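You operate a simulated robot arm through the tools that you are given. There is no shell and no other tool.

You run a simulated two-armed robot. Do the job below in one go: nothing can be reset, and whatever is moved stays where it is left.

## Task
Make the blue bench safe: jig and supply off, switch out of the jig, keeper shut.
Fine: cam knob to 0 and jig off before you unclamp; the switch goes in the blue drawer, drawer shut. Set down upright: limit switch.
Where things are to end (x, y in the base frame): limit switch within 6 cm of [62, 40].

The check looks at the end state, three seconds after you hand in, the way a careful person would. Anything else that was tipped, shoved, dropped, spilled or broken makes it a failure.

## Robot
Two 7-joint arms with fingered hands on one trunk, on a base that moves. Base frame: it is fixed to the floor where the robot stands at the start and does not move with it; the origin is under the middle of the robot, x ahead of it, y to its left, z up; the surface under the hand at the start is at about z = 86. Units: cm, degrees, N and s.
The left shoulder is at the start at [5.6, 26.8, 124], the right one opposite. Each reaches about 127.1 cm from its shoulder. Places, roughly: blue cam knob [60, -10, 90]; blue drawer [50, 30, 70]; coil keeper [60, -40, 100]; inside of the blue drawer [60, 30, 70]; red power switch [50, 0, 90]; sliding jig clamp [70, 0, 90]; supply switch [40, -30, 90]. Payload 5 kg a hand.
Tool frame (each hand has its own): the origin (TCP) lies between the finger pads and is the grasp point; the fingertips stand 5.2 cm ahead of it; z points along the fingers, y is the line along which they close. The gripper opens to 17.6 cm; its body begins 6.1 cm behind the TCP. The gripper is a hand of 5 fingers: y runs from the thumb to the fingers, the wrist lies at [-2.6, -15.1, -26.9] in the tool frame, and closing takes about 1.5 s.
Orientation is that of the tool frame in the base frame, as a unit quaternion [w, x, y, z]. With the fingers straight down and the wrist toward the robot, the tool's x, y and z point along [0, 1, 0], [1, 0, 0] and [0, 0, -1] of the base frame.

## Interface
- The arms move only by the tool arm_command. It takes "left_commands", "right_commands" or both (then of equal length, played together; a hand with none holds still); each is one flat list of numbers, 7 for each row, row after row: the turn, a rotation vector about the tool's x, y, z in degrees, then the shift along the tool's x, y, z in m, then the finger opening in m, from 0 to 0.176. In form: [wx, wy, wz, tx, ty, tz, claw, wx, wy, wz, tx, ty, tz, claw, ...]. A call has 1 to 20 rows; each row is the pose to reach, as a shift and turn from the pose commanded when the call began, along the tool's axes at that moment. Each row takes 0.2 s and may step no farther than 5 cm and 8.6 degrees from the row before; otherwise, or with a gripper value out of range, the whole call is refused. A pose out of reach is approached as far as the arm can. The call stops where the force on the tool passes 70 N (or 10 N more than at its start, if that is more) or the arm is blocked; 0.2 s more then pass. Each finger travels about 10.8 cm/s and halts on what it meets, pressing with about 26 N; the grip force reading is that of the motor and also rises with nothing between the fingers. The clock runs only during rows and for 0.2 s after the last one: add rows that repeat a pose to give the fingers time. The reply holds the time, the measured pose of the TCP, the force on the tool along the base axes, the opening and the grip force, in the units named above and with some noise, with the torque about the TCP (base axes, N m) and any sound that the robot's microphone picked up.
- Cameras (640 x 400 px; columns grow to the right, rows downward): "scene" is now at [13.51, -1.23, 143.64]; the picture's right is [-0.19, -0.98, 0.00], its down [-0.81, 0.16, -0.56] and it looks along [0.55, -0.11, -0.83] (base axes); focal length 214 px, centre (320, 200). "left" rides on the left gripper at [-10.2, -14.2, -20.3] in its tool frame; the picture's right is [-0.79, -0.29, 0.54], its down [0.56, -0.70, 0.44] and it looks along [0.25, 0.65, 0.72] (tool axes); focal length 275 px, centre (320, 200). "right" rides on the right gripper at [10.2, -14.2, -20.3] in its tool frame; the picture's right is [-0.79, 0.29, -0.54], its down [-0.56, -0.70, 0.44] and it looks along [-0.25, 0.65, 0.72] (tool axes); focal length 275 px, centre (320, 200).
- snapshot(camera): a new picture of that camera. No time passes.
- lift_body(by): moves the trunk up (or, below 0, down) by that many cm; the arms and the scene camera ride with it, the base frame stays. It gives what a move gives, with no picture.
- roll_base(legs): drives the robot by 1 to 6 legs, each [ahead, turn to the left] in cm and degrees, along the robot's own axes; the way and the turn of a leg run together, so that a leg with both is an arc; at most 150 cm and 180 degrees a leg. The arms and the cameras ride along, it lands a little off, and it stops where it bumps. It gives what a move gives.
- set_grasp(shape, hand): the hand has 5 fingers and takes this shape, open, in about a second: jaw (thumb against the fingers, like two jaws); tri (thumb and two fingers); tip (a fingertip pinch); poke (one finger out to press); point (the index stretched); flat (the hand flat); cup (the hand cupped); fist (a fist). The gripper value then closes the fingers along that shape, each until it touches; the sizes above hold for jaw. It gives what a move gives, with no picture.
- head_to(pan, tilt): turns the head with the scene camera to pan (to the left, within 80 degrees either way) and tilt (down, from -29 to 69), counted from straight ahead of the robot (the tilt from the chest, where the trunk bows). It gives what a move gives.
- locate(camera, pixels): for up to 12 pixels [column, row] of the newest picture of that camera ("zoom" is the newest enlarged one), the place [x, y, z] in the base frame of the surface seen there, good to about 0.3 cm, but the place of the scene camera against the robot may be out by one fixed shift of up to 1.2 cm in any direction. No time passes.
- close_up(camera, box): a new picture of the part [left, top, right, bottom] of that camera's present view, enlarged. No time passes.
- finish_job(): hands the job in; it is judged then, once.

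Leave the grippers open and the arms clear of the work at the hand-in unless told otherwise.

The tools are called by a JSON object that holds its "name" and its "arguments". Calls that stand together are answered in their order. arm_command: Moves the arms, as the interface text tells. Its arguments: {"type":"object","properties":{"left_commands":{"type":"array"},"right_commands":{"type":"array"}},"required":[]} The other tools are called the same way: lift_body (by) moves the trunk up or down; set_grasp (shape, hand) gives the hand a shape; roll_base (legs) drives the base; head_to (pan, tilt) turns the head that bears the scene camera; snapshot (camera) takes a picture; locate (camera, pixels) gives the place of the surface under pixels of a picture; close_up (camera, box) takes an enlarged picture of a part of a camera's view; finish_job () hands the job in.

At the start:

```text
clock: 0.0
left_tcp_pos: [89.71, 18.84, 125.46]
left_orientation: [0.0, 0.707, 0.707, -0.001]
left_contact_force: [-0.6, 0.5, 0.0]
left_ft_torque: [0.03, 0.02, 0.04]
left_gripper_width: 17.54
left_gripper_force: 0.1
left_shape: jaw
right_tcp_pos: [72.54, -44.31, 132.29]
right_orientation: [0.0, 0.708, 0.707, 0.0]
right_contact_force: [-0.2, -0.4, 0.5]
right_ft_torque: [0.0, -0.03, 0.01]
right_gripper_width: 17.59
right_gripper_force: 0.0
right_shape: jaw
trunk travel left (down, up): [-40.0, 40.1]
robot x, y, heading: [-0.16, -0.57, -0.1]
head pan, tilt (commanded): [-11.2, 54.9]
```

scene: 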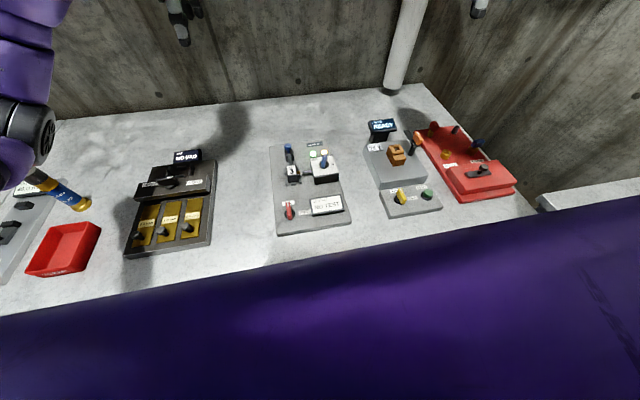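
right: 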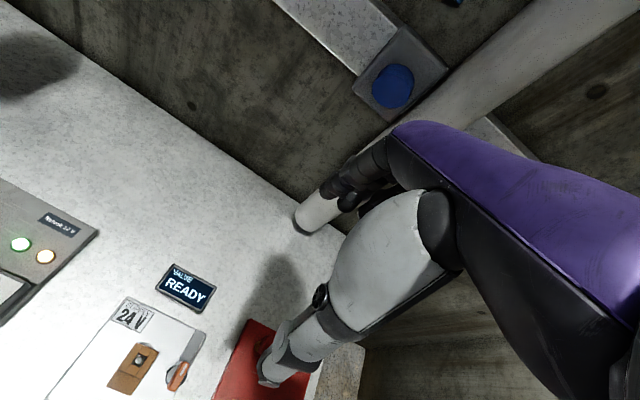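
left: 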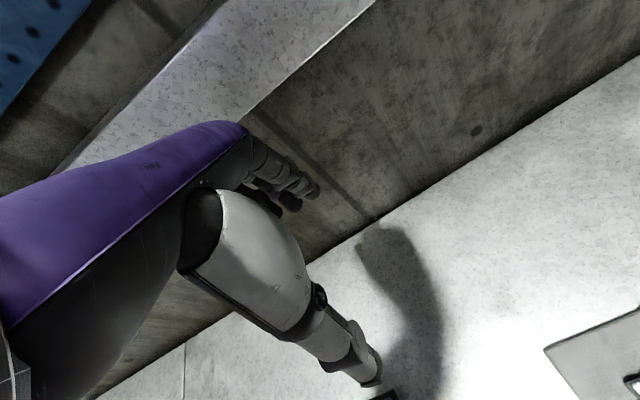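

I see a bench with several panels in the scene picture: a grey jig panel around (310,185), a valve/keeper panel around (400,175), a red tray at the right, and drawers or switches at the left. I'll take enlarged views to identify each item before moving.

{"name": "close_up", "arguments": {"camera": "scene", "box": [250, 130, 370, 240]}}

{"name": "close_up", "arguments": {"camera": "scene", "box": [350, 105, 530, 225]}}

{"name": "close_up", "arguments": {"camera": "scene", "box": [0, 130, 230, 290]}}

```text
3.64 times, centred on (310, 185) of scene
```

zoom: 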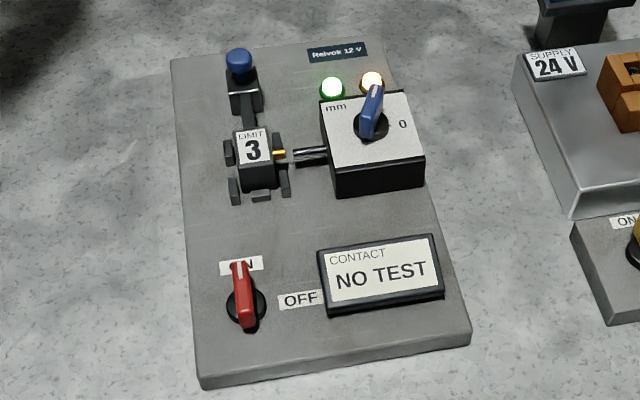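

```text
3.33 times, centred on (440, 165) of scene
```

zoom: 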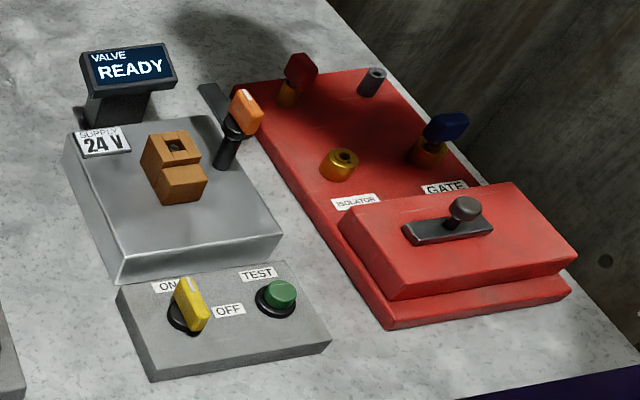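

```text
2.50 times, centred on (115, 210) of scene
```

zoom: 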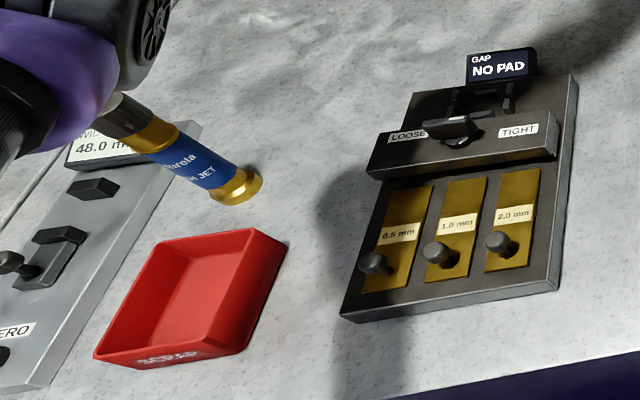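

The jig panel shows a red switch at ON with OFF to its right, a blue knob with a "0" mark to its right, and limit switch "3" held by a blue-ended clamp. Next I'll read positions of the main points from the scene picture.

{"name": "close_up", "arguments": {"camera": "scene", "box": [250, 130, 370, 240]}}

{"name": "locate", "arguments": {"camera": "zoom", "pixels": [[238, 60], [252, 150], [280, 154], [310, 153], [372, 112], [403, 124], [240, 285], [262, 310], [297, 300], [245, 100], [210, 375], [190, 250]]}}

{"name": "locate", "arguments": {"camera": "scene", "pixels": [[397, 155], [388, 146], [402, 197], [427, 196], [417, 138], [376, 150], [400, 180], [480, 170], [200, 283], [520, 215], [440, 232], [300, 260]]}}

```text
3.64 times, centred on (310, 185) of scene
```

zoom: 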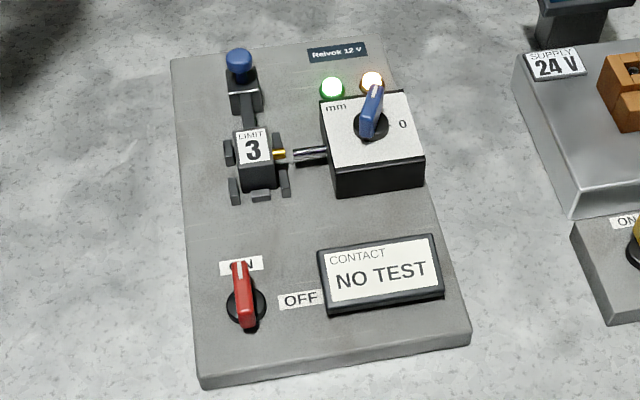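

```text
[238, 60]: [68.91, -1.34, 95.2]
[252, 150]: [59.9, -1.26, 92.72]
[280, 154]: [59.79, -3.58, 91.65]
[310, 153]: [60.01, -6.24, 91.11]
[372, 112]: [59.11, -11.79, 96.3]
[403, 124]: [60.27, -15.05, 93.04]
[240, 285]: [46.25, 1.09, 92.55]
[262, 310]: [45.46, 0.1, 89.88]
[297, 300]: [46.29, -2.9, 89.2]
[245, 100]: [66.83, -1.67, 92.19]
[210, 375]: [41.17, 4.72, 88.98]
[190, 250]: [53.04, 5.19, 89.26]
```

```text
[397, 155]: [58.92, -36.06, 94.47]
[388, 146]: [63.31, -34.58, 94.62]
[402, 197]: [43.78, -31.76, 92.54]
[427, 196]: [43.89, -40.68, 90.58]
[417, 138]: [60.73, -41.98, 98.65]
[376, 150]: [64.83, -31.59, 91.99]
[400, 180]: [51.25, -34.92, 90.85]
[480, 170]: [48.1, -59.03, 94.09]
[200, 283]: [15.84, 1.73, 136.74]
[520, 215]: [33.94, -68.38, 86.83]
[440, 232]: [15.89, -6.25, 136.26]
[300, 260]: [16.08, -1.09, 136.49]
```

The close-ups come out sharp, so I'll zoom further on the cam knob, the red switch, the clamp, the supply switch and the keeper.

{"name": "close_up", "arguments": {"camera": "scene", "box": [280, 140, 344, 180]}}

{"name": "close_up", "arguments": {"camera": "scene", "box": [365, 112, 445, 162]}}

{"name": "close_up", "arguments": {"camera": "scene", "box": [370, 170, 450, 220]}}

{"name": "close_up", "arguments": {"camera": "scene", "box": [265, 180, 345, 230]}}

```text
10.00 times, centred on (312, 160) of scene
```

zoom: 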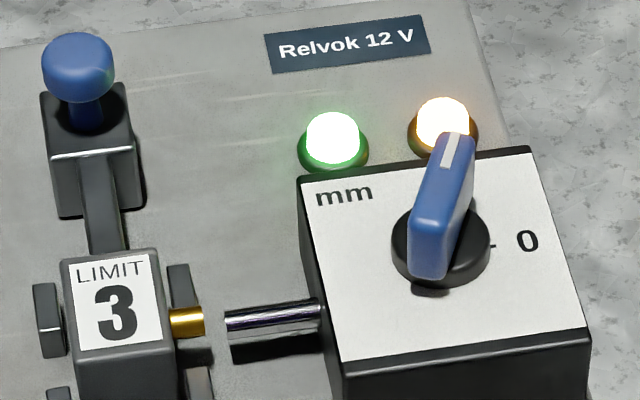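

```text
8.00 times, centred on (405, 137) of scene
```

zoom: 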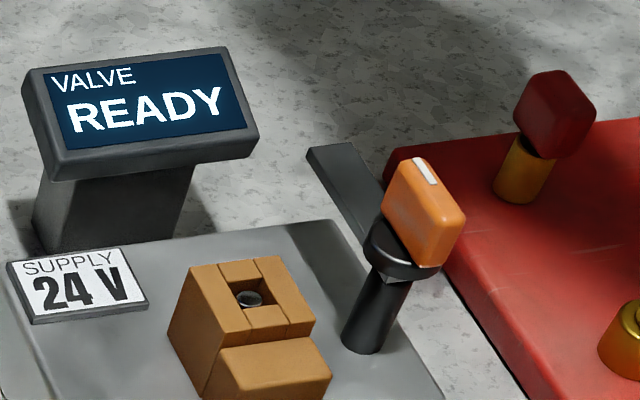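

```text
8.00 times, centred on (410, 195) of scene
```

zoom: 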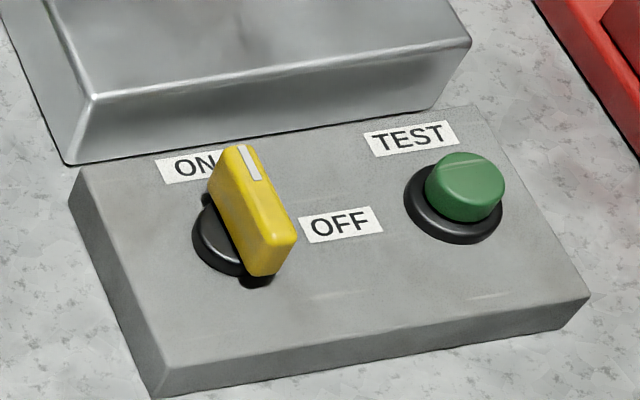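

```text
8.00 times, centred on (305, 205) of scene
```

zoom: 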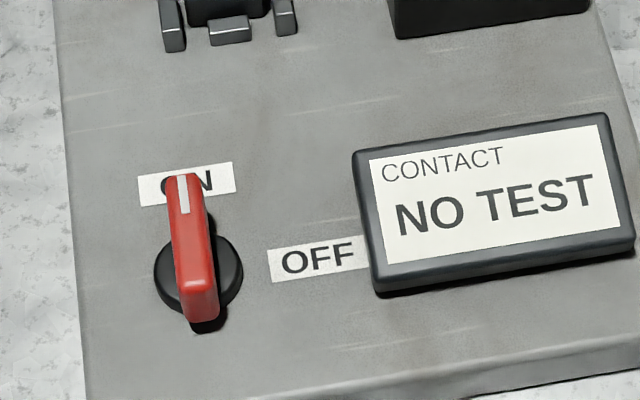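

The mechanics look like this:
- **Knobs:** the blue knob, red switch and yellow switch each point away from the robot. Their 0/OFF marks lie to the right, a clockwise quarter turn.
- **Keeper:** the orange-topped post carries a dark arm pointing away, and the coil block is to its left.

Next I'll look for the blue drawer by panning the head left.

{"name": "head_to", "arguments": {"pan": 45, "tilt": 50}}

{"name": "snapshot", "arguments": {"camera": "scene"}}

```text
clock: 1.2
left_tcp_pos: [87.97, 18.8, 126.74]
left_orientation: [0.006, 0.707, 0.707, 0.005]
left_contact_force: [-1.5, -0.2, 1.2]
left_ft_torque: [0.04, -0.14, 0.04]
left_gripper_width: 17.59
left_gripper_force: 0.1
left_shape: jaw
right_tcp_pos: [70.82, -44.42, 133.38]
right_orientation: [0.005, 0.707, 0.707, 0.004]
right_contact_force: [-1.4, -0.6, 0.6]
right_ft_torque: [-0.02, -0.14, -0.02]
right_gripper_width: 17.61
right_gripper_force: 0.0
right_shape: jaw
trunk travel left (down, up): [-40.0, 40.1]
robot x, y, heading: [-0.32, -0.11, 0.1]
head pan, tilt (commanded): [45.0, 50.0]
```

```text
taken
```

scene: 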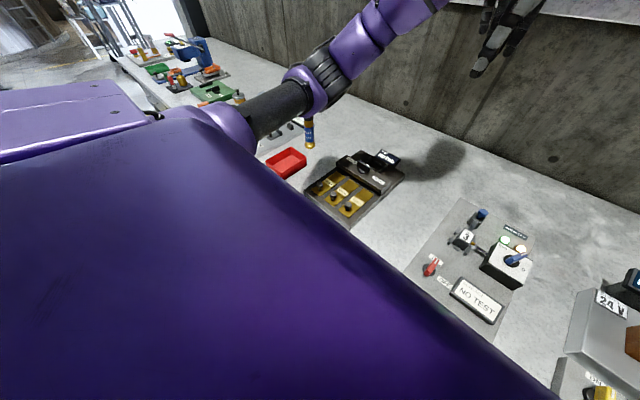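

The chest hides the bench front. The hands are at about z 127, well above everything on the bench. I'll roll back 35 cm so I can see the drawer.

{"name": "roll_base", "arguments": {"legs": [[-35, 0]]}}

{"name": "head_to", "arguments": {"pan": 15, "tilt": 45}}

{"name": "snapshot", "arguments": {"camera": "scene"}}

{"name": "snapshot", "arguments": {"camera": "left"}}

{"name": "snapshot", "arguments": {"camera": "right"}}

```text
clock: 4.2
left_tcp_pos: [52.94, 19.01, 126.73]
left_orientation: [0.005, 0.707, 0.707, 0.005]
left_contact_force: [-0.5, 0.6, 1.2]
left_ft_torque: [0.0, -0.06, -0.02]
left_gripper_width: 17.6
left_gripper_force: 0.0
left_shape: jaw
right_tcp_pos: [35.8, -44.32, 133.24]
right_orientation: [0.006, 0.707, 0.707, 0.004]
right_contact_force: [-1.1, -0.4, 0.2]
right_ft_torque: [0.01, -0.1, -0.02]
right_gripper_width: 17.6
right_gripper_force: 0.1
right_shape: jaw
trunk travel left (down, up): [-40.0, 40.1]
robot x, y, heading: [-35.26, -0.22, 0.0]
head pan, tilt (commanded): [45.0, 50.0]
```

```text
clock: 5.1
left_tcp_pos: [51.59, 18.85, 127.44]
left_orientation: [0.007, 0.707, 0.707, 0.008]
left_contact_force: [0.8, -0.6, -1.2]
left_ft_torque: [-0.06, 0.19, -0.02]
left_gripper_width: 17.61
left_gripper_force: 0.1
left_shape: jaw
right_tcp_pos: [34.37, -44.37, 133.9]
right_orientation: [0.009, 0.708, 0.706, 0.007]
right_contact_force: [2.1, -0.6, -1.0]
right_ft_torque: [0.0, 0.24, 0.02]
right_gripper_width: 17.59
right_gripper_force: 0.0
right_shape: jaw
trunk travel left (down, up): [-40.0, 40.1]
robot x, y, heading: [-34.89, -0.31, -0.3]
head pan, tilt (commanded): [15.0, 45.0]
```

```text
taken
```

scene: 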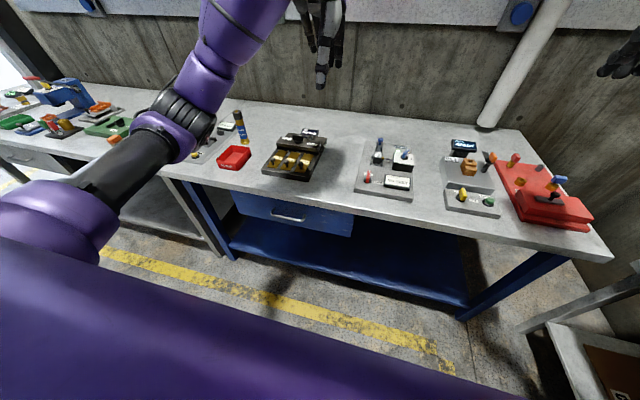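

```text
taken
```

left: 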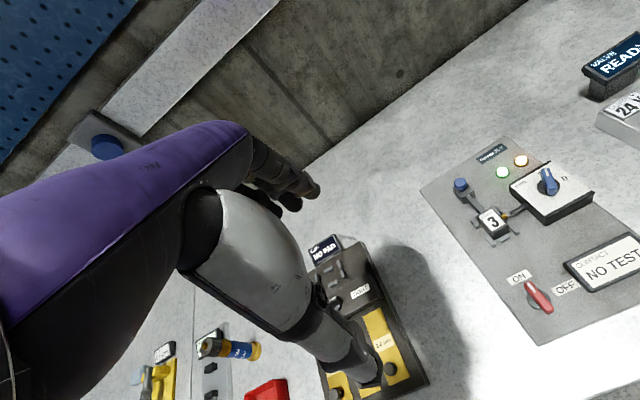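

```text
taken
```

right: 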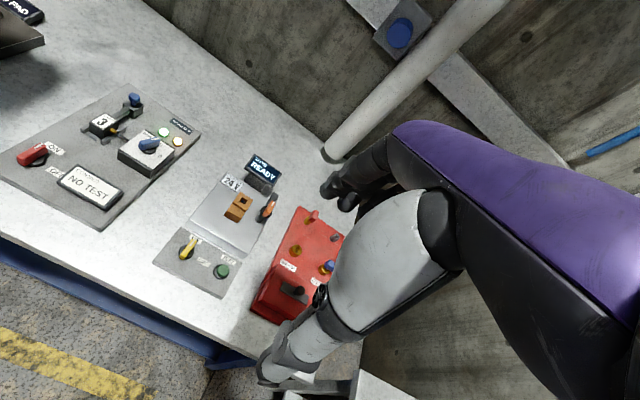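

Now I can see the blue drawer under the bench front, with its bar handle near (288,217). I'll zoom in there and read positions.

{"name": "close_up", "arguments": {"camera": "scene", "box": [210, 170, 370, 270]}}

{"name": "locate", "arguments": {"camera": "scene", "pixels": [[288, 217], [273, 213], [303, 220], [240, 205], [350, 230], [300, 195], [235, 190], [450, 225], [367, 178], [404, 155], [380, 142], [461, 194]]}}

```text
4.00 times, centred on (290, 220) of scene
```

zoom: 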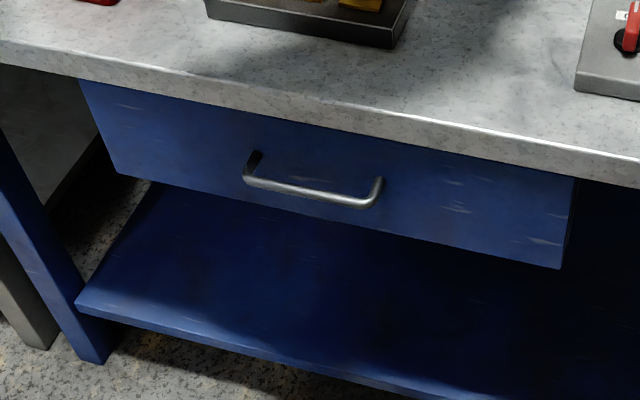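

```text
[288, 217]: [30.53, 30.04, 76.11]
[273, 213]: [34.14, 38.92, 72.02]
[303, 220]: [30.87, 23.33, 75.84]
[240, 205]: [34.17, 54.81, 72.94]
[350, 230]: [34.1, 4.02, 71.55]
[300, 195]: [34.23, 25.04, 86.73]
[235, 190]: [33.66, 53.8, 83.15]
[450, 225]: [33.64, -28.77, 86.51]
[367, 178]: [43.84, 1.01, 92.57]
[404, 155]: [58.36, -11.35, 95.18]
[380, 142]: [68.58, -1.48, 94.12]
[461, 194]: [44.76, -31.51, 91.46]
```

The drawer face is at x≈34 and its bar handle at about [30.5, 30, 76]. Before working I want to know the hand's shape, so I'll make a short no-motion call to see how steady the pose is and set the right hand to "tip".

{"name": "arm_command", "arguments": {"right_commands": [0, 0, 0, 0, 0, 0, 0.176, 0, 0, 0, 0, 0, 0, 0.176, 0, 0, 0, 0, 0, 0, 0.176]}}

{"name": "set_grasp", "arguments": {"hand": "right", "shape": "tip"}}

{"name": "head_to", "arguments": {"pan": -35, "tilt": 20}}

{"name": "snapshot", "arguments": {"camera": "scene"}}

{"name": "snapshot", "arguments": {"camera": "right"}}

```text
clock: 5.9
left_tcp_pos: [51.35, 18.79, 127.72]
left_orientation: [0.01, 0.707, 0.708, 0.01]
left_contact_force: [-0.6, 0.4, 0.8]
left_ft_torque: [0.03, -0.04, -0.04]
left_gripper_width: 17.59
left_gripper_force: 0.1
left_shape: jaw
right_tcp_pos: [34.08, -44.33, 134.16]
right_orientation: [0.01, 0.708, 0.706, 0.009]
right_contact_force: [0.0, -0.5, 0.1]
right_ft_torque: [-0.03, -0.04, 0.0]
right_gripper_width: 17.61
right_gripper_force: 0.0
right_shape: jaw
trunk travel left (down, up): [-40.0, 40.1]
robot x, y, heading: [-35.24, 0.18, 0.2]
head pan, tilt (commanded): [15.0, 45.0]
```

```text
clock: 6.8
left_tcp_pos: [51.33, 18.86, 127.89]
left_orientation: [0.009, 0.706, 0.708, 0.01]
left_contact_force: [-0.2, -0.4, 0.3]
left_ft_torque: [-0.01, 0.0, -0.01]
left_gripper_width: 17.62
left_gripper_force: 0.1
left_shape: jaw
right_tcp_pos: [34.12, -44.42, 134.14]
right_orientation: [0.01, 0.707, 0.707, 0.009]
right_contact_force: [0.6, 0.8, -0.2]
right_ft_torque: [0.0, 0.0, 0.0]
right_gripper_width: 17.61
right_gripper_force: 0.1
right_shape: tip
trunk travel left (down, up): [-40.0, 40.1]
robot x, y, heading: [-35.01, -0.05, 0.2]
head pan, tilt (commanded): [15.0, 45.0]
```

```text
clock: 8.0
left_tcp_pos: [51.35, 18.91, 127.82]
left_orientation: [0.009, 0.707, 0.707, 0.01]
left_contact_force: [-0.9, 0.5, 0.2]
left_ft_torque: [-0.01, -0.04, -0.01]
left_gripper_width: 17.61
left_gripper_force: 0.0
left_shape: jaw
right_tcp_pos: [34.06, -44.29, 134.18]
right_orientation: [0.01, 0.708, 0.706, 0.008]
right_contact_force: [-0.5, -0.1, 0.1]
right_ft_torque: [-0.01, 0.05, 0.02]
right_gripper_width: 17.64
right_gripper_force: 0.0
right_shape: tip
trunk travel left (down, up): [-40.0, 40.1]
robot x, y, heading: [-35.18, -0.02, 0.1]
head pan, tilt (commanded): [-35.0, 20.0]
```

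```text
taken
```

scene: 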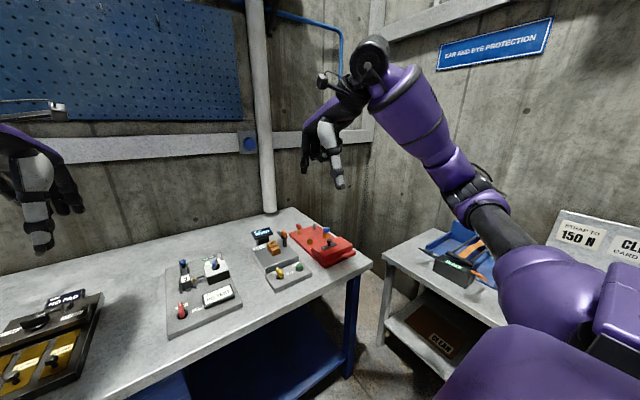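

```text
taken
```

right: 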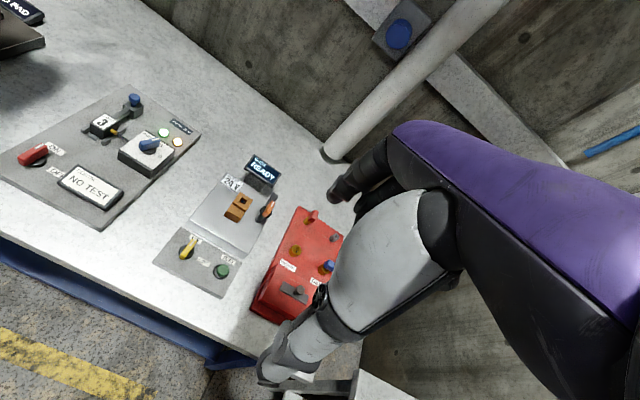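

The arms have settled. I'll zoom in on the right hand at about (335,150) to see how the fingers look in "tip" shape, and read some points on it.

{"name": "close_up", "arguments": {"camera": "scene", "box": [280, 80, 400, 200]}}

{"name": "locate", "arguments": {"camera": "scene", "pixels": [[339, 185], [333, 150], [325, 130], [305, 165], [318, 150], [350, 90], [325, 80], [372, 55], [310, 130], [337, 172]]}}

```text
3.33 times, centred on (340, 140) of scene
```

zoom: 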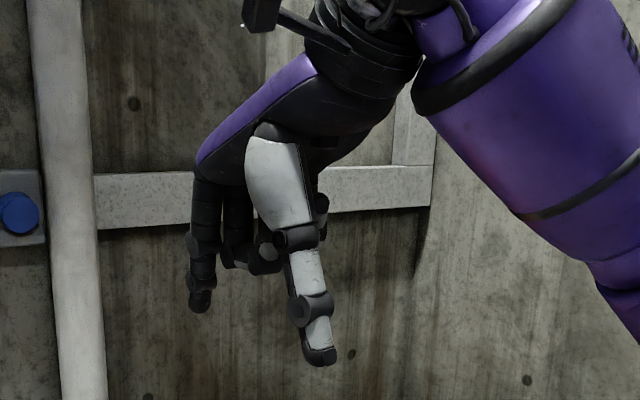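

```text
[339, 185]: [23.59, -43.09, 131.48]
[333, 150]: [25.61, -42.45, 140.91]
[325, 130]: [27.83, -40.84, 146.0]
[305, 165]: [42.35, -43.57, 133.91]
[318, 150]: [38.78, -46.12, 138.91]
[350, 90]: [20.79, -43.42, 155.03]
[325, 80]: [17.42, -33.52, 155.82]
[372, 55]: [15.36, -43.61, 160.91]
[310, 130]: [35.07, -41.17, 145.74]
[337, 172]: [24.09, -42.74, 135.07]
```

The hand has its thumb nearer the robot and its fingers farther out, about 18 cm apart when open. Now I'll measure the controls with the right hand's camera, which has no fixed shift, and zoom for better pixels.

{"name": "close_up", "arguments": {"camera": "right", "box": [0, 80, 208, 230]}}

{"name": "locate", "arguments": {"camera": "right", "pixels": [[25, 161], [40, 152], [32, 157], [150, 145], [143, 147], [157, 142], [134, 100], [103, 122], [178, 142], [56, 152], [53, 171], [167, 165]]}}

{"name": "locate", "arguments": {"camera": "right", "pixels": [[188, 247], [183, 253], [193, 240], [268, 205], [264, 213], [273, 198], [238, 205], [245, 213], [221, 270], [192, 240], [203, 262], [277, 193]]}}

```text
2.67 times, centred on (104, 155) of right
```

zoom: 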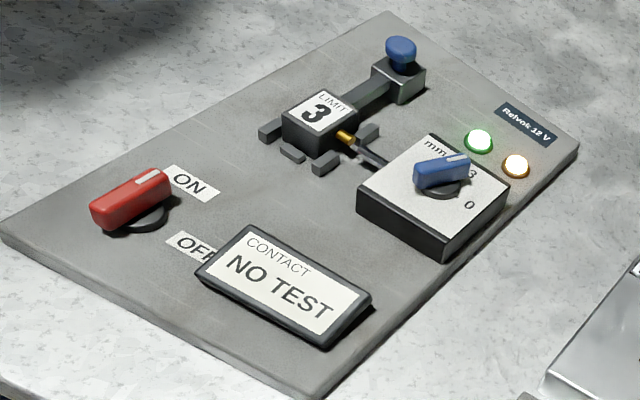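

```text
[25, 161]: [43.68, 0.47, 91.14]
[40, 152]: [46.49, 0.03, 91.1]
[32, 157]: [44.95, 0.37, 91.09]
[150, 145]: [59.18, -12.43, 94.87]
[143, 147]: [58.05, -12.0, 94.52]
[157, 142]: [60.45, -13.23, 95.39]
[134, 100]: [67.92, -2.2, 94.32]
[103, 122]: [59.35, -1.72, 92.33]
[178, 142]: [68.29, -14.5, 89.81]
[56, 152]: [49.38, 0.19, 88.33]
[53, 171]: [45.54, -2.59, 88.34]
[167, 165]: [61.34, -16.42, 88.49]
```

```text
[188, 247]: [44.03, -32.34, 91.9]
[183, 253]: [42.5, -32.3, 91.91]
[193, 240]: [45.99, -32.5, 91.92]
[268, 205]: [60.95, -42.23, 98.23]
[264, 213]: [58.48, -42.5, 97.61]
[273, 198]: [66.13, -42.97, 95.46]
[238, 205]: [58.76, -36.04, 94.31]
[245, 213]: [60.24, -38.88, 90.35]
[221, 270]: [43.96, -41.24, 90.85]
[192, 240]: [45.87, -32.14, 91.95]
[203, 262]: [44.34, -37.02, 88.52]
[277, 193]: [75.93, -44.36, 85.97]
```

From this view the cam knob points at "3" and "0" is a quarter turn clockwise. I'll take tighter views of each knob with the right hand's camera to get their centres and heights.

{"name": "close_up", "arguments": {"camera": "right", "box": [115, 120, 195, 170]}}

{"name": "locate", "arguments": {"camera": "zoom", "pixels": [[200, 240], [250, 210], [310, 170], [280, 190], [240, 260], [320, 230], [280, 255], [370, 265], [180, 350], [60, 190], [30, 150], [340, 175]]}}

{"name": "close_up", "arguments": {"camera": "right", "box": [5, 130, 85, 180]}}

{"name": "locate", "arguments": {"camera": "zoom", "pixels": [[170, 245], [250, 195], [330, 165], [210, 225], [200, 280], [290, 260], [350, 215], [240, 275], [150, 260], [340, 180], [320, 240], [420, 200]]}}

```text
8.00 times, centred on (155, 145) of right
```

zoom: 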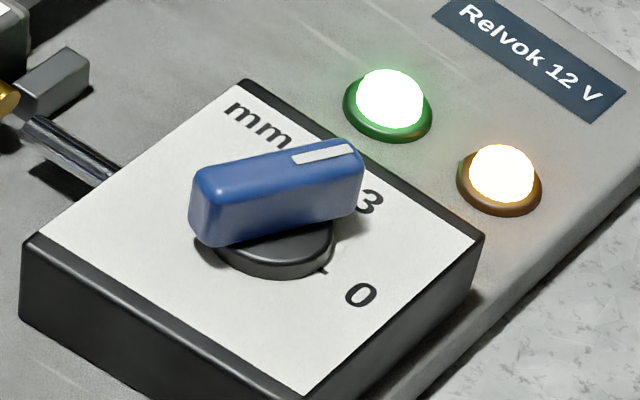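

```text
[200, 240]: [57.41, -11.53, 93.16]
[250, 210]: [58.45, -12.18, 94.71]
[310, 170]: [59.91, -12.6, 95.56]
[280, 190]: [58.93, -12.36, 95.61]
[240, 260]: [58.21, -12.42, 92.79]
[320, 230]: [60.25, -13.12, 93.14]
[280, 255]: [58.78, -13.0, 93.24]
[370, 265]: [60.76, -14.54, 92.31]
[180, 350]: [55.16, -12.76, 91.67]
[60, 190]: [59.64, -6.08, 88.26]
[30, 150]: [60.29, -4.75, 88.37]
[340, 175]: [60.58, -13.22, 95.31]
```

```text
8.00 times, centred on (45, 155) of right
```

zoom: 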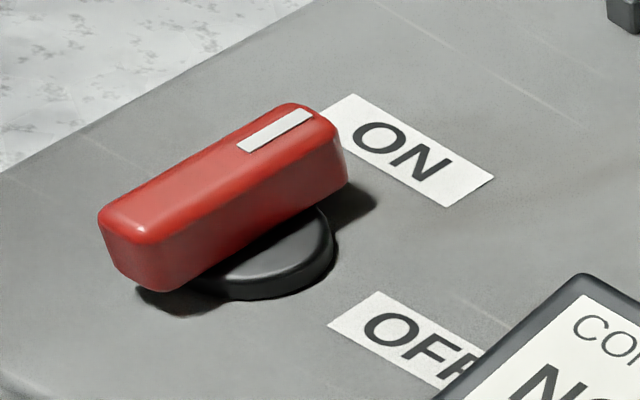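

```text
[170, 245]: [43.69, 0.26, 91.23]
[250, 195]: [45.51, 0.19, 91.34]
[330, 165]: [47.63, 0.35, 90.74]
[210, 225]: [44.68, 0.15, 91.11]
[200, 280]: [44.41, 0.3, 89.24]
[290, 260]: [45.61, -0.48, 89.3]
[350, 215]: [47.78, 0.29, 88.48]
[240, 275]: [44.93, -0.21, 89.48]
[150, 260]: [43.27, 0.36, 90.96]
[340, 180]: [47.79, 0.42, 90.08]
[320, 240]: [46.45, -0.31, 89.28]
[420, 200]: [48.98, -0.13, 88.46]
```

The cam pointer is turned slightly right of straight away and sits at "3". I'll check the label directions with more points, and close the right fingers in free air to see where "tip" meets.

{"name": "close_up", "arguments": {"camera": "right", "box": [115, 120, 195, 170]}}

{"name": "locate", "arguments": {"camera": "zoom", "pixels": [[360, 296], [372, 202], [325, 271], [240, 82], [482, 238], [305, 395], [30, 240], [218, 262], [280, 277], [335, 245], [205, 185], [350, 150]]}}

{"name": "arm_command", "arguments": {"right_commands": [0, 0, 0, 0, 0, 0, 0.0, 0, 0, 0, 0, 0, 0, 0.0, 0, 0, 0, 0, 0, 0, 0.0, 0, 0, 0, 0, 0, 0, 0.0, 0, 0, 0, 0, 0, 0, 0.0, 0, 0, 0, 0, 0, 0, 0.0, 0, 0, 0, 0, 0, 0, 0.0, 0, 0, 0, 0, 0, 0, 0.0]}}

{"name": "close_up", "arguments": {"camera": "scene", "box": [280, 80, 400, 200]}}

{"name": "snapshot", "arguments": {"camera": "right"}}

```text
8.00 times, centred on (155, 145) of right
```

zoom: 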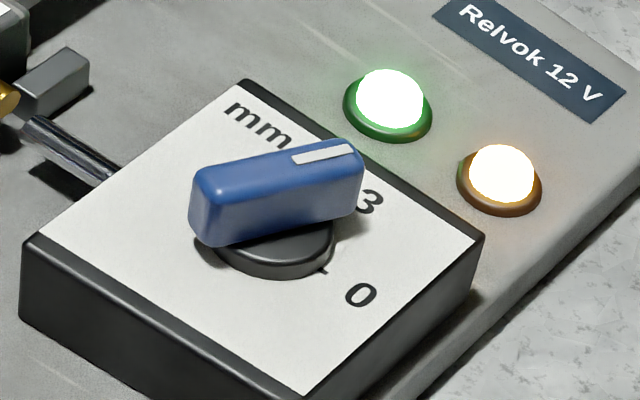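

```text
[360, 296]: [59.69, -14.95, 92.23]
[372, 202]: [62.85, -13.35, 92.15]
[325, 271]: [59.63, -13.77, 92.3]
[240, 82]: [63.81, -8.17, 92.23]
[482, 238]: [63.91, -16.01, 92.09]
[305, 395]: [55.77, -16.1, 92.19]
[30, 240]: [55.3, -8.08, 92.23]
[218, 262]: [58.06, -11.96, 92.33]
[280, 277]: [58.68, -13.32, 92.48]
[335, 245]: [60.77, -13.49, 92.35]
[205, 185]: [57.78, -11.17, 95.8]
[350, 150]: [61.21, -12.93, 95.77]
```

```text
clock: 9.8
left_tcp_pos: [51.28, 18.8, 127.76]
left_orientation: [0.008, 0.707, 0.707, 0.009]
left_contact_force: [-0.2, 0.5, 0.2]
left_ft_torque: [0.01, -0.01, -0.01]
left_gripper_width: 17.58
left_gripper_force: 0.0
left_shape: jaw
right_tcp_pos: [34.09, -44.31, 134.16]
right_orientation: [0.009, 0.708, 0.706, 0.009]
right_contact_force: [0.7, 0.0, 0.7]
right_ft_torque: [0.02, -0.01, 0.0]
right_gripper_width: 0.03
right_gripper_force: 25.9
right_shape: tip
trunk travel left (down, up): [-40.0, 40.1]
robot x, y, heading: [-34.87, -0.04, -0.0]
head pan, tilt (commanded): [-35.0, 20.0]
```

```text
3.33 times, centred on (340, 140) of scene
```

zoom: 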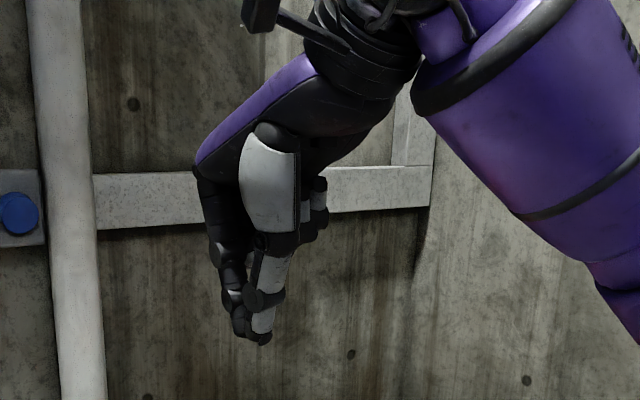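

```text
taken
```

right: 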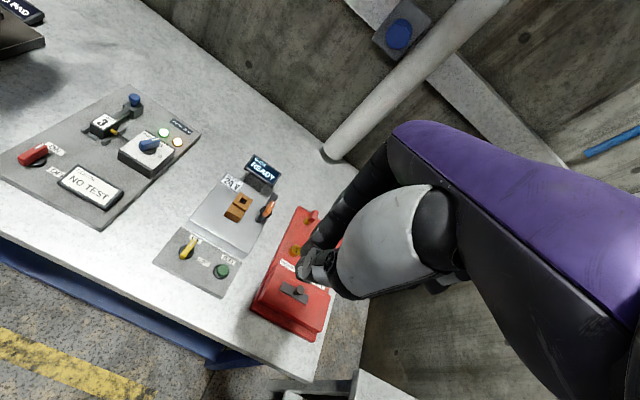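

The pinch closes cleanly. I'll read where the closed fingertips are relative to the TCP reading [34.1, -44.3, 134.2].

{"name": "close_up", "arguments": {"camera": "scene", "box": [310, 150, 350, 190]}}

{"name": "locate", "arguments": {"camera": "scene", "pixels": [[318, 181], [311, 180], [317, 177], [319, 170], [311, 172], [330, 140], [315, 182], [336, 145]]}}

```text
10.00 times, centred on (330, 170) of scene
```

zoom: 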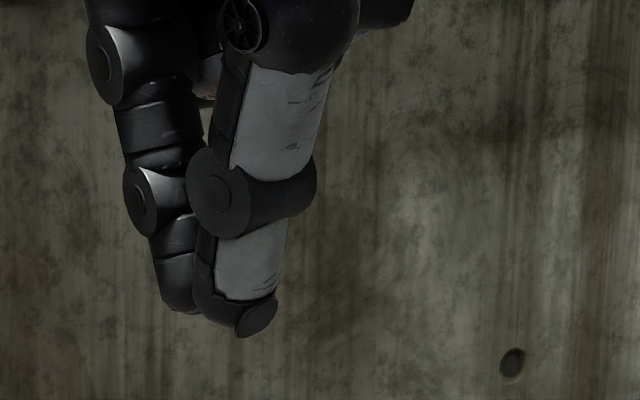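

```text
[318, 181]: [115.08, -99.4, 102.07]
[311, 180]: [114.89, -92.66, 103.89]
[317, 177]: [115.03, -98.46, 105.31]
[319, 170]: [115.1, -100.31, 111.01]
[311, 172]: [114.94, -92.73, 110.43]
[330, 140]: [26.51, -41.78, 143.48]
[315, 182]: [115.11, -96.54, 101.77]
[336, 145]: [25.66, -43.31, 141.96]
```

{"name": "locate", "arguments": {"camera": "zoom", "pixels": [[242, 325], [215, 310], [250, 280], [180, 305], [175, 275], [225, 200], [140, 200], [260, 315]]}}

```text
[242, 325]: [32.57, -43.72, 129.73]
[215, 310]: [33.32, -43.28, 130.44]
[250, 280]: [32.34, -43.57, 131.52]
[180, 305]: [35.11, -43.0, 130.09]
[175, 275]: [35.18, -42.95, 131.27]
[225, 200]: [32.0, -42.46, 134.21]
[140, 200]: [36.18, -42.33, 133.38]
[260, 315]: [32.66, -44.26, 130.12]
```

The closed tips sit about 5 cm below the TCP, centred on it. The cam knob's centre is about [59.7, -12.1], its bar runs from z 93 to 95.8, and it points 27° right of straight ahead. I'll bring the right hand above it at z≈115, turned 63° so the pinch line crosses the bar, with a 6 cm opening.

{"name": "arm_command", "arguments": {"right_commands": [0.11, 0.07, -5.25, 0.0269, 0.0208, 0.0165, 0.06, 0.22, 0.13, -10.5, 0.0538, 0.0417, 0.0331, 0.06, 0.33, 0.2, -15.75, 0.0807, 0.0625, 0.0496, 0.06, 0.44, 0.27, -21.0, 0.1076, 0.0833, 0.0662, 0.06, 0.55, 0.33, -26.25, 0.1345, 0.1042, 0.0827, 0.06, 0.66, 0.4, -31.5, 0.1614, 0.125, 0.0993, 0.06, 0.76, 0.47, -36.75, 0.1883, 0.1458, 0.1158, 0.06, 0.87, 0.53, -42.0, 0.2152, 0.1667, 0.1323, 0.06, 0.98, 0.6, -47.25, 0.2421, 0.1875, 0.1489, 0.06, 1.09, 0.67, -52.5, 0.269, 0.2083, 0.1654, 0.06, 1.2, 0.73, -57.75, 0.2959, 0.2292, 0.182, 0.06, 1.31, 0.8, -63.0, 0.3228, 0.25, 0.1985, 0.06, 1.31, 0.8, -63.0, 0.3228, 0.25, 0.1985, 0.06, 1.31, 0.8, -63.0, 0.3228, 0.25, 0.1985, 0.06]}}

{"name": "head_to", "arguments": {"pan": -8, "tilt": 35}}

{"name": "snapshot", "arguments": {"camera": "scene"}}

{"name": "snapshot", "arguments": {"camera": "right"}}

```text
clock: 12.8
left_tcp_pos: [51.46, 18.97, 127.87]
left_orientation: [0.009, 0.707, 0.707, 0.009]
left_contact_force: [-0.5, -0.1, -0.3]
left_ft_torque: [-0.01, 0.04, -0.01]
left_gripper_width: 17.61
left_gripper_force: 0.1
left_shape: jaw
right_tcp_pos: [50.03, -24.1, 122.11]
right_orientation: [0.004, 0.428, 0.904, 0.002]
right_contact_force: [0.1, -0.8, -0.4]
right_ft_torque: [-0.04, 0.0, 0.0]
right_gripper_width: 5.98
right_gripper_force: 0.1
right_shape: tip
right hand out of reach, approached as far as the arm can: row 8, 9, 10, 11, 12, 13, 14
trunk travel left (down, up): [-40.0, 40.1]
robot x, y, heading: [-35.04, 0.01, -0.0]
head pan, tilt (commanded): [-35.0, 20.0]
```

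```text
clock: 13.7
left_tcp_pos: [51.5, 18.83, 127.77]
left_orientation: [0.009, 0.707, 0.707, 0.01]
left_contact_force: [-0.6, 0.1, 1.2]
left_ft_torque: [0.0, 0.0, -0.05]
left_gripper_width: 17.6
left_gripper_force: 0.2
left_shape: jaw
right_tcp_pos: [50.0, -24.07, 122.11]
right_orientation: [0.005, 0.428, 0.904, 0.003]
right_contact_force: [-0.1, 0.1, 0.3]
right_ft_torque: [0.03, 0.01, -0.02]
right_gripper_width: 5.98
right_gripper_force: 0.0
right_shape: tip
trunk travel left (down, up): [-40.0, 40.1]
robot x, y, heading: [-34.76, 0.02, -0.1]
head pan, tilt (commanded): [-8.0, 35.0]
```

```text
taken
```

scene: 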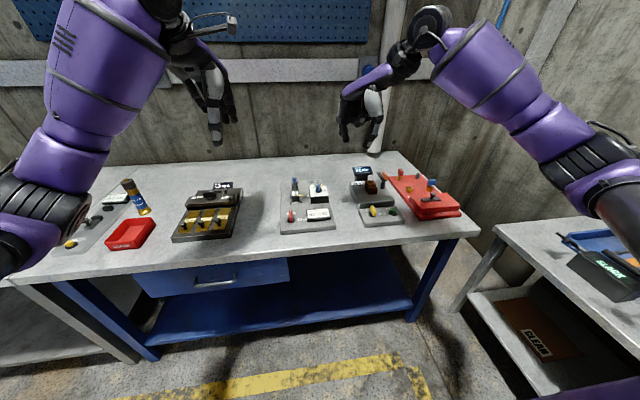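

```text
taken
```

right: 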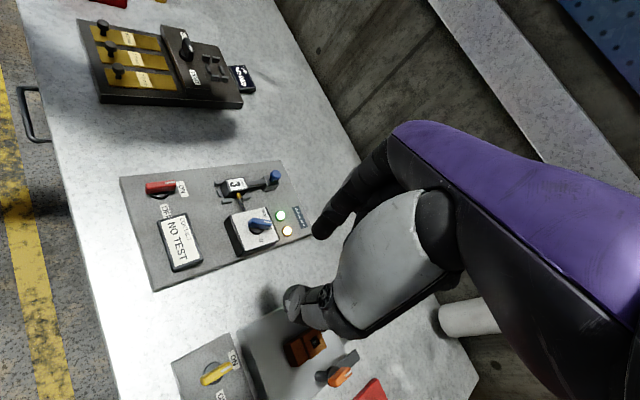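

The arm is at its reach limit here: the TCP stopped at [50, -24, 122]. The hand is well above everything, so I'll roll forward 25 cm and then check again.

{"name": "roll_base", "arguments": {"legs": [[25, 0]]}}

{"name": "head_to", "arguments": {"pan": -10, "tilt": 52}}

{"name": "arm_command", "arguments": {"right_commands": [0, 0, 0, 0, 0, 0, 0.06, 0, 0, 0, 0, 0, 0, 0.06, 0, 0, 0, 0, 0, 0, 0.06, 0, 0, 0, 0, 0, 0, 0.06, 0, 0, 0, 0, 0, 0, 0.06]}}

{"name": "snapshot", "arguments": {"camera": "scene"}}

```text
clock: 16.0
left_tcp_pos: [76.78, 19.07, 127.69]
left_orientation: [0.008, 0.707, 0.707, 0.011]
left_contact_force: [0.9, -1.0, -0.6]
left_ft_torque: [0.02, 0.1, -0.03]
left_gripper_width: 17.58
left_gripper_force: 0.1
left_shape: jaw
right_tcp_pos: [75.42, -23.95, 122.14]
right_orientation: [0.004, 0.428, 0.904, 0.002]
right_contact_force: [1.1, 0.0, -0.8]
right_ft_torque: [0.05, 0.09, 0.02]
right_gripper_width: 5.99
right_gripper_force: 0.1
right_shape: tip
trunk travel left (down, up): [-40.0, 40.1]
robot x, y, heading: [-9.43, -0.39, -0.1]
head pan, tilt (commanded): [-8.0, 35.0]
```

```text
clock: 16.8
left_tcp_pos: [74.83, 19.12, 129.18]
left_orientation: [0.014, 0.707, 0.707, 0.016]
left_contact_force: [-1.1, -0.4, 1.2]
left_ft_torque: [0.04, -0.16, 0.04]
left_gripper_width: 17.6
left_gripper_force: 0.0
left_shape: jaw
right_tcp_pos: [73.74, -23.91, 123.54]
right_orientation: [0.012, 0.428, 0.904, 0.006]
right_contact_force: [-0.6, 0.4, 0.5]
right_ft_torque: [-0.03, -0.08, -0.05]
right_gripper_width: 6.02
right_gripper_force: 0.0
right_shape: tip
trunk travel left (down, up): [-40.0, 40.1]
robot x, y, heading: [-9.91, 0.15, 0.1]
head pan, tilt (commanded): [-10.0, 52.0]
```

```text
clock: 18.0
left_tcp_pos: [75.12, 19.03, 128.88]
left_orientation: [0.014, 0.706, 0.708, 0.015]
left_contact_force: [0.7, 0.6, -0.4]
left_ft_torque: [0.01, 0.02, -0.02]
left_gripper_width: 17.62
left_gripper_force: 0.1
left_shape: jaw
right_tcp_pos: [73.9, -23.85, 123.16]
right_orientation: [0.01, 0.428, 0.904, 0.005]
right_contact_force: [0.4, 0.0, 0.0]
right_ft_torque: [0.01, 0.04, 0.0]
right_gripper_width: 5.99
right_gripper_force: 0.0
right_shape: tip
trunk travel left (down, up): [-40.0, 40.1]
robot x, y, heading: [-9.84, -0.01, 0.3]
head pan, tilt (commanded): [-10.0, 52.0]
```

```text
taken
```

scene: 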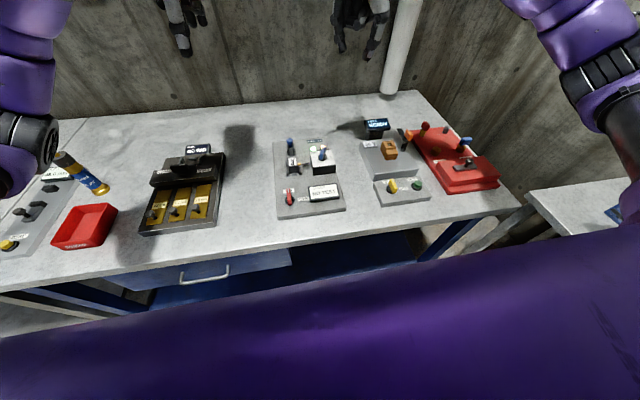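

Now the right TCP is at [73.9, -23.9, 123.2], turned about 39°. I'll move it to above the cam knob, [59.7, -12.1, 115], finishing the turn to 63° and levelling the hand.

{"name": "arm_command", "arguments": {"right_commands": [0.14, 0.17, -3.94, 0.0303, -0.0061, 0.0131, 0.06, 0.28, 0.33, -7.89, 0.0607, -0.0123, 0.0262, 0.06, 0.42, 0.5, -11.83, 0.091, -0.0184, 0.0393, 0.06, 0.55, 0.66, -15.77, 0.1213, -0.0245, 0.0523, 0.06, 0.69, 0.83, -19.72, 0.1517, -0.0307, 0.0654, 0.06, 0.83, 0.99, -23.66, 0.182, -0.0368, 0.0785, 0.06, 0.83, 0.99, -23.66, 0.182, -0.0368, 0.0785, 0.06, 0.83, 0.99, -23.66, 0.182, -0.0368, 0.0785, 0.06]}}

{"name": "snapshot", "arguments": {"camera": "scene"}}

{"name": "snapshot", "arguments": {"camera": "right"}}

```text
clock: 19.8
left_tcp_pos: [74.94, 18.63, 129.18]
left_orientation: [0.013, 0.707, 0.707, 0.016]
left_contact_force: [-1.5, -3.5, 1.0]
left_ft_torque: [0.44, -0.12, 0.11]
left_gripper_width: 17.58
left_gripper_force: 0.1
left_shape: jaw
right_tcp_pos: [61.06, -19.11, 118.97]
right_orientation: [0.011, 0.303, 0.953, 0.013]
right_contact_force: [0.1, -2.4, 0.5]
right_ft_torque: [0.37, -0.07, -0.03]
right_gripper_width: 6.02
right_gripper_force: 0.1
right_shape: tip
right hand out of reach, approached as far as the arm can: row 3, 4, 5, 6, 7, 8
trunk travel left (down, up): [-40.0, 40.1]
robot x, y, heading: [-9.81, -0.4, 0.1]
head pan, tilt (commanded): [-10.0, 52.0]
```

```text
taken
```

scene: 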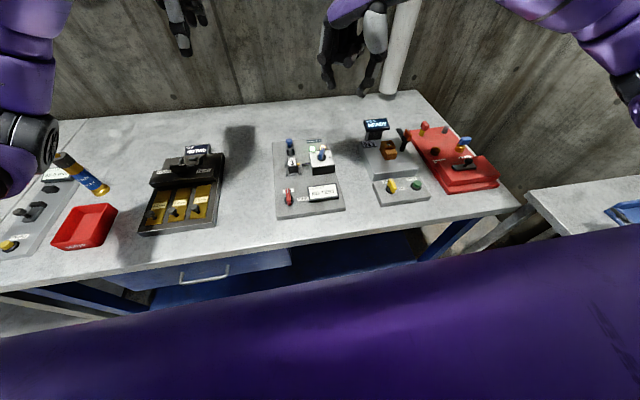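

```text
taken
```

right: 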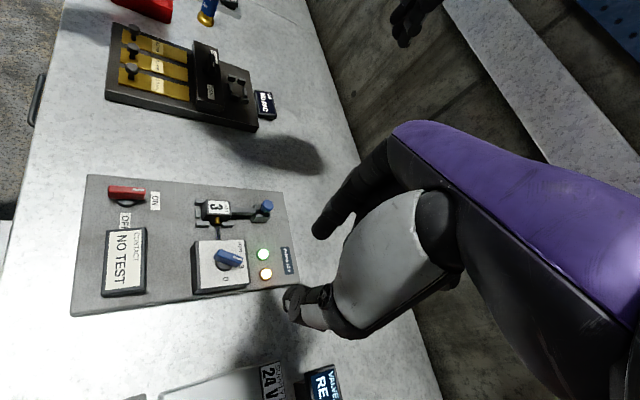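

The right arm cannot turn that far left over this spot; it stopped at about 55°, near [61, -19, 119]. So I'll turn the knobs by pushing the bar with one finger instead, which works at an easy wrist angle. I'll bring the hand back to the straight orientation above free space and look at the "poke" shape.

{"name": "arm_command", "arguments": {"right_commands": [0.25, -0.02, 6.84, 0.0052, -0.0082, 0.0034, 0.06, 0.5, -0.04, 13.68, 0.0103, -0.0163, 0.0068, 0.06, 0.76, -0.06, 20.52, 0.0155, -0.0245, 0.0102, 0.06, 1.01, -0.09, 27.37, 0.0207, -0.0327, 0.0136, 0.06, 1.26, -0.11, 34.21, 0.0258, -0.0408, 0.0169, 0.06, 1.51, -0.13, 41.05, 0.031, -0.049, 0.0203, 0.06, 1.77, -0.15, 47.89, 0.0361, -0.0571, 0.0237, 0.06, 2.02, -0.17, 54.73, 0.0413, -0.0653, 0.0271, 0.06, 2.02, -0.17, 54.73, 0.0413, -0.0653, 0.0271, 0.06, 2.02, -0.17, 54.73, 0.0413, -0.0653, 0.0271, 0.06]}}

{"name": "set_grasp", "arguments": {"hand": "right", "shape": "poke"}}

{"name": "snapshot", "arguments": {"camera": "scene"}}

{"name": "snapshot", "arguments": {"camera": "right"}}

```text
clock: 22.0
left_tcp_pos: [74.93, 19.09, 128.87]
left_orientation: [0.014, 0.706, 0.708, 0.015]
left_contact_force: [-0.3, 0.8, 0.1]
left_ft_torque: [-0.06, 0.01, 0.0]
left_gripper_width: 17.61
left_gripper_force: 0.1
left_shape: jaw
right_tcp_pos: [54.18, -21.45, 115.69]
right_orientation: [0.001, 0.708, 0.707, -0.002]
right_contact_force: [-0.3, -0.1, -1.1]
right_ft_torque: [-0.01, 0.02, -0.02]
right_gripper_width: 6.02
right_gripper_force: 0.0
right_shape: tip
trunk travel left (down, up): [-40.0, 40.1]
robot x, y, heading: [-9.47, -0.06, -0.2]
head pan, tilt (commanded): [-10.0, 52.0]
```

```text
clock: 22.9
left_tcp_pos: [75.04, 19.05, 128.88]
left_orientation: [0.014, 0.706, 0.708, 0.015]
left_contact_force: [-1.0, -0.4, 0.5]
left_ft_torque: [0.0, 0.02, -0.01]
left_gripper_width: 17.56
left_gripper_force: 0.1
left_shape: jaw
right_tcp_pos: [54.13, -21.42, 115.68]
right_orientation: [0.001, 0.706, 0.708, -0.002]
right_contact_force: [-0.4, 0.0, 0.0]
right_ft_torque: [-0.04, 0.01, 0.0]
right_gripper_width: 0.02
right_gripper_force: 0.1
right_shape: poke
trunk travel left (down, up): [-40.0, 40.1]
robot x, y, heading: [-9.38, -0.06, 0.2]
head pan, tilt (commanded): [-10.0, 52.0]
```

```text
taken
```

scene: 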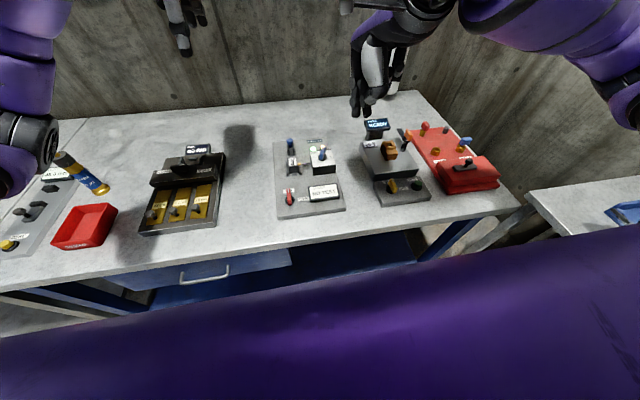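

```text
taken
```

right: 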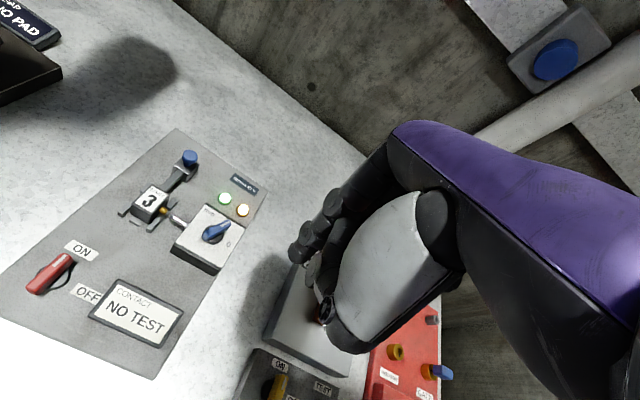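

The commanded pose is the one reached, so corrections work. I'll zoom on the poke finger near (360,105) in the scene view and on the same finger from the hand camera.

{"name": "close_up", "arguments": {"camera": "scene", "box": [330, 40, 426, 130]}}

{"name": "locate", "arguments": {"camera": "zoom", "pixels": [[210, 300], [195, 290], [260, 320], [250, 290], [300, 200], [200, 260], [265, 300], [220, 310]]}}

{"name": "close_up", "arguments": {"camera": "right", "box": [270, 170, 430, 370]}}

```text
4.44 times, centred on (378, 85) of scene
```

zoom: 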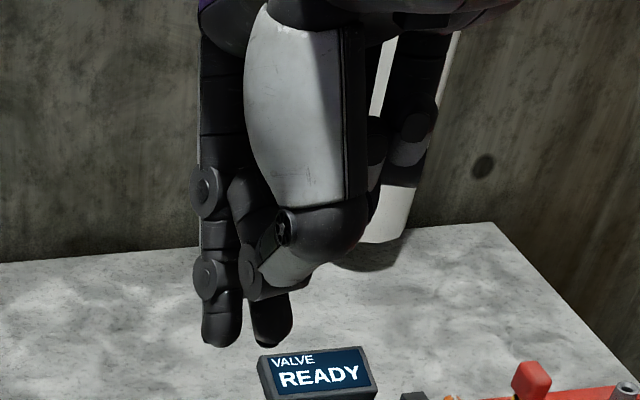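

```text
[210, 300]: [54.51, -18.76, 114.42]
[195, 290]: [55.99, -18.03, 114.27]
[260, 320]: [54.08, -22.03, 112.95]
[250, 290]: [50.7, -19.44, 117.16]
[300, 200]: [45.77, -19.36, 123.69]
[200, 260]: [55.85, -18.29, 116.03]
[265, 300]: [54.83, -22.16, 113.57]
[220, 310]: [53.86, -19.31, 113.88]
```

```text
2.00 times, centred on (350, 270) of right
```

zoom: 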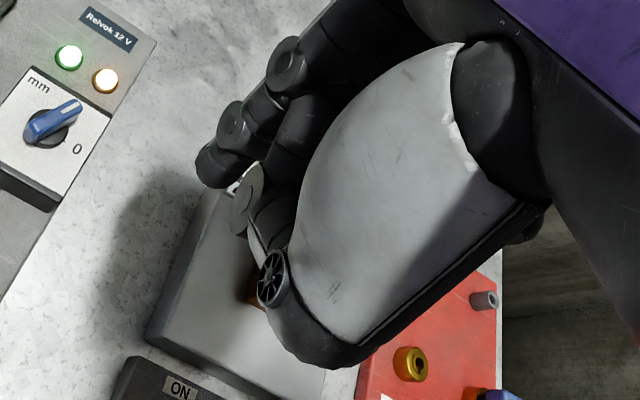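

"Poke" leaves two fingers out side by side. I'll check the "point" shape to see whether it gives a single finger.

{"name": "set_grasp", "arguments": {"hand": "right", "shape": "point"}}

{"name": "close_up", "arguments": {"camera": "scene", "box": [330, 40, 426, 130]}}

{"name": "close_up", "arguments": {"camera": "right", "box": [270, 170, 430, 370]}}

```text
clock: 23.8
left_tcp_pos: [74.96, 18.84, 128.95]
left_orientation: [0.014, 0.706, 0.708, 0.015]
left_contact_force: [0.6, 0.2, 0.9]
left_ft_torque: [-0.02, -0.03, -0.01]
left_gripper_width: 17.6
left_gripper_force: 0.1
left_shape: jaw
right_tcp_pos: [54.0, -21.43, 115.72]
right_orientation: [0.001, 0.706, 0.708, -0.002]
right_contact_force: [0.1, -0.9, -0.2]
right_ft_torque: [0.0, 0.01, -0.01]
right_gripper_width: 0.0
right_gripper_force: 0.1
right_shape: point
trunk travel left (down, up): [-40.0, 40.1]
robot x, y, heading: [-9.71, -0.21, 0.1]
head pan, tilt (commanded): [-10.0, 52.0]
```

```text
4.44 times, centred on (378, 85) of scene
```

zoom: 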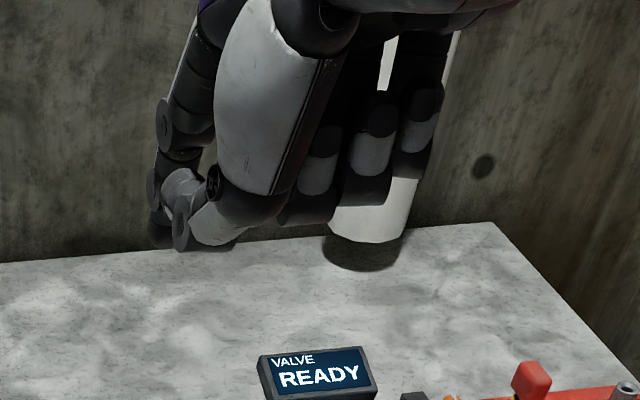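

```text
2.00 times, centred on (350, 270) of right
```

zoom: 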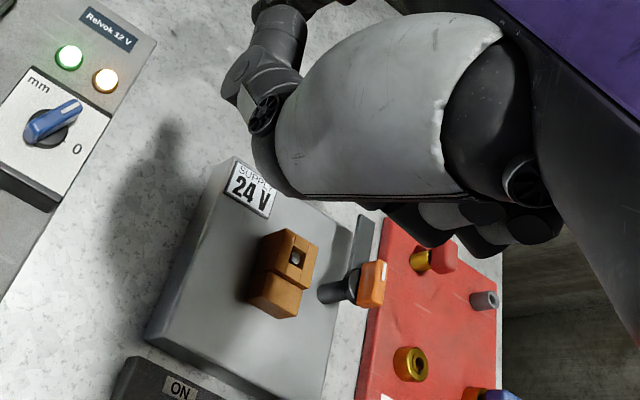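

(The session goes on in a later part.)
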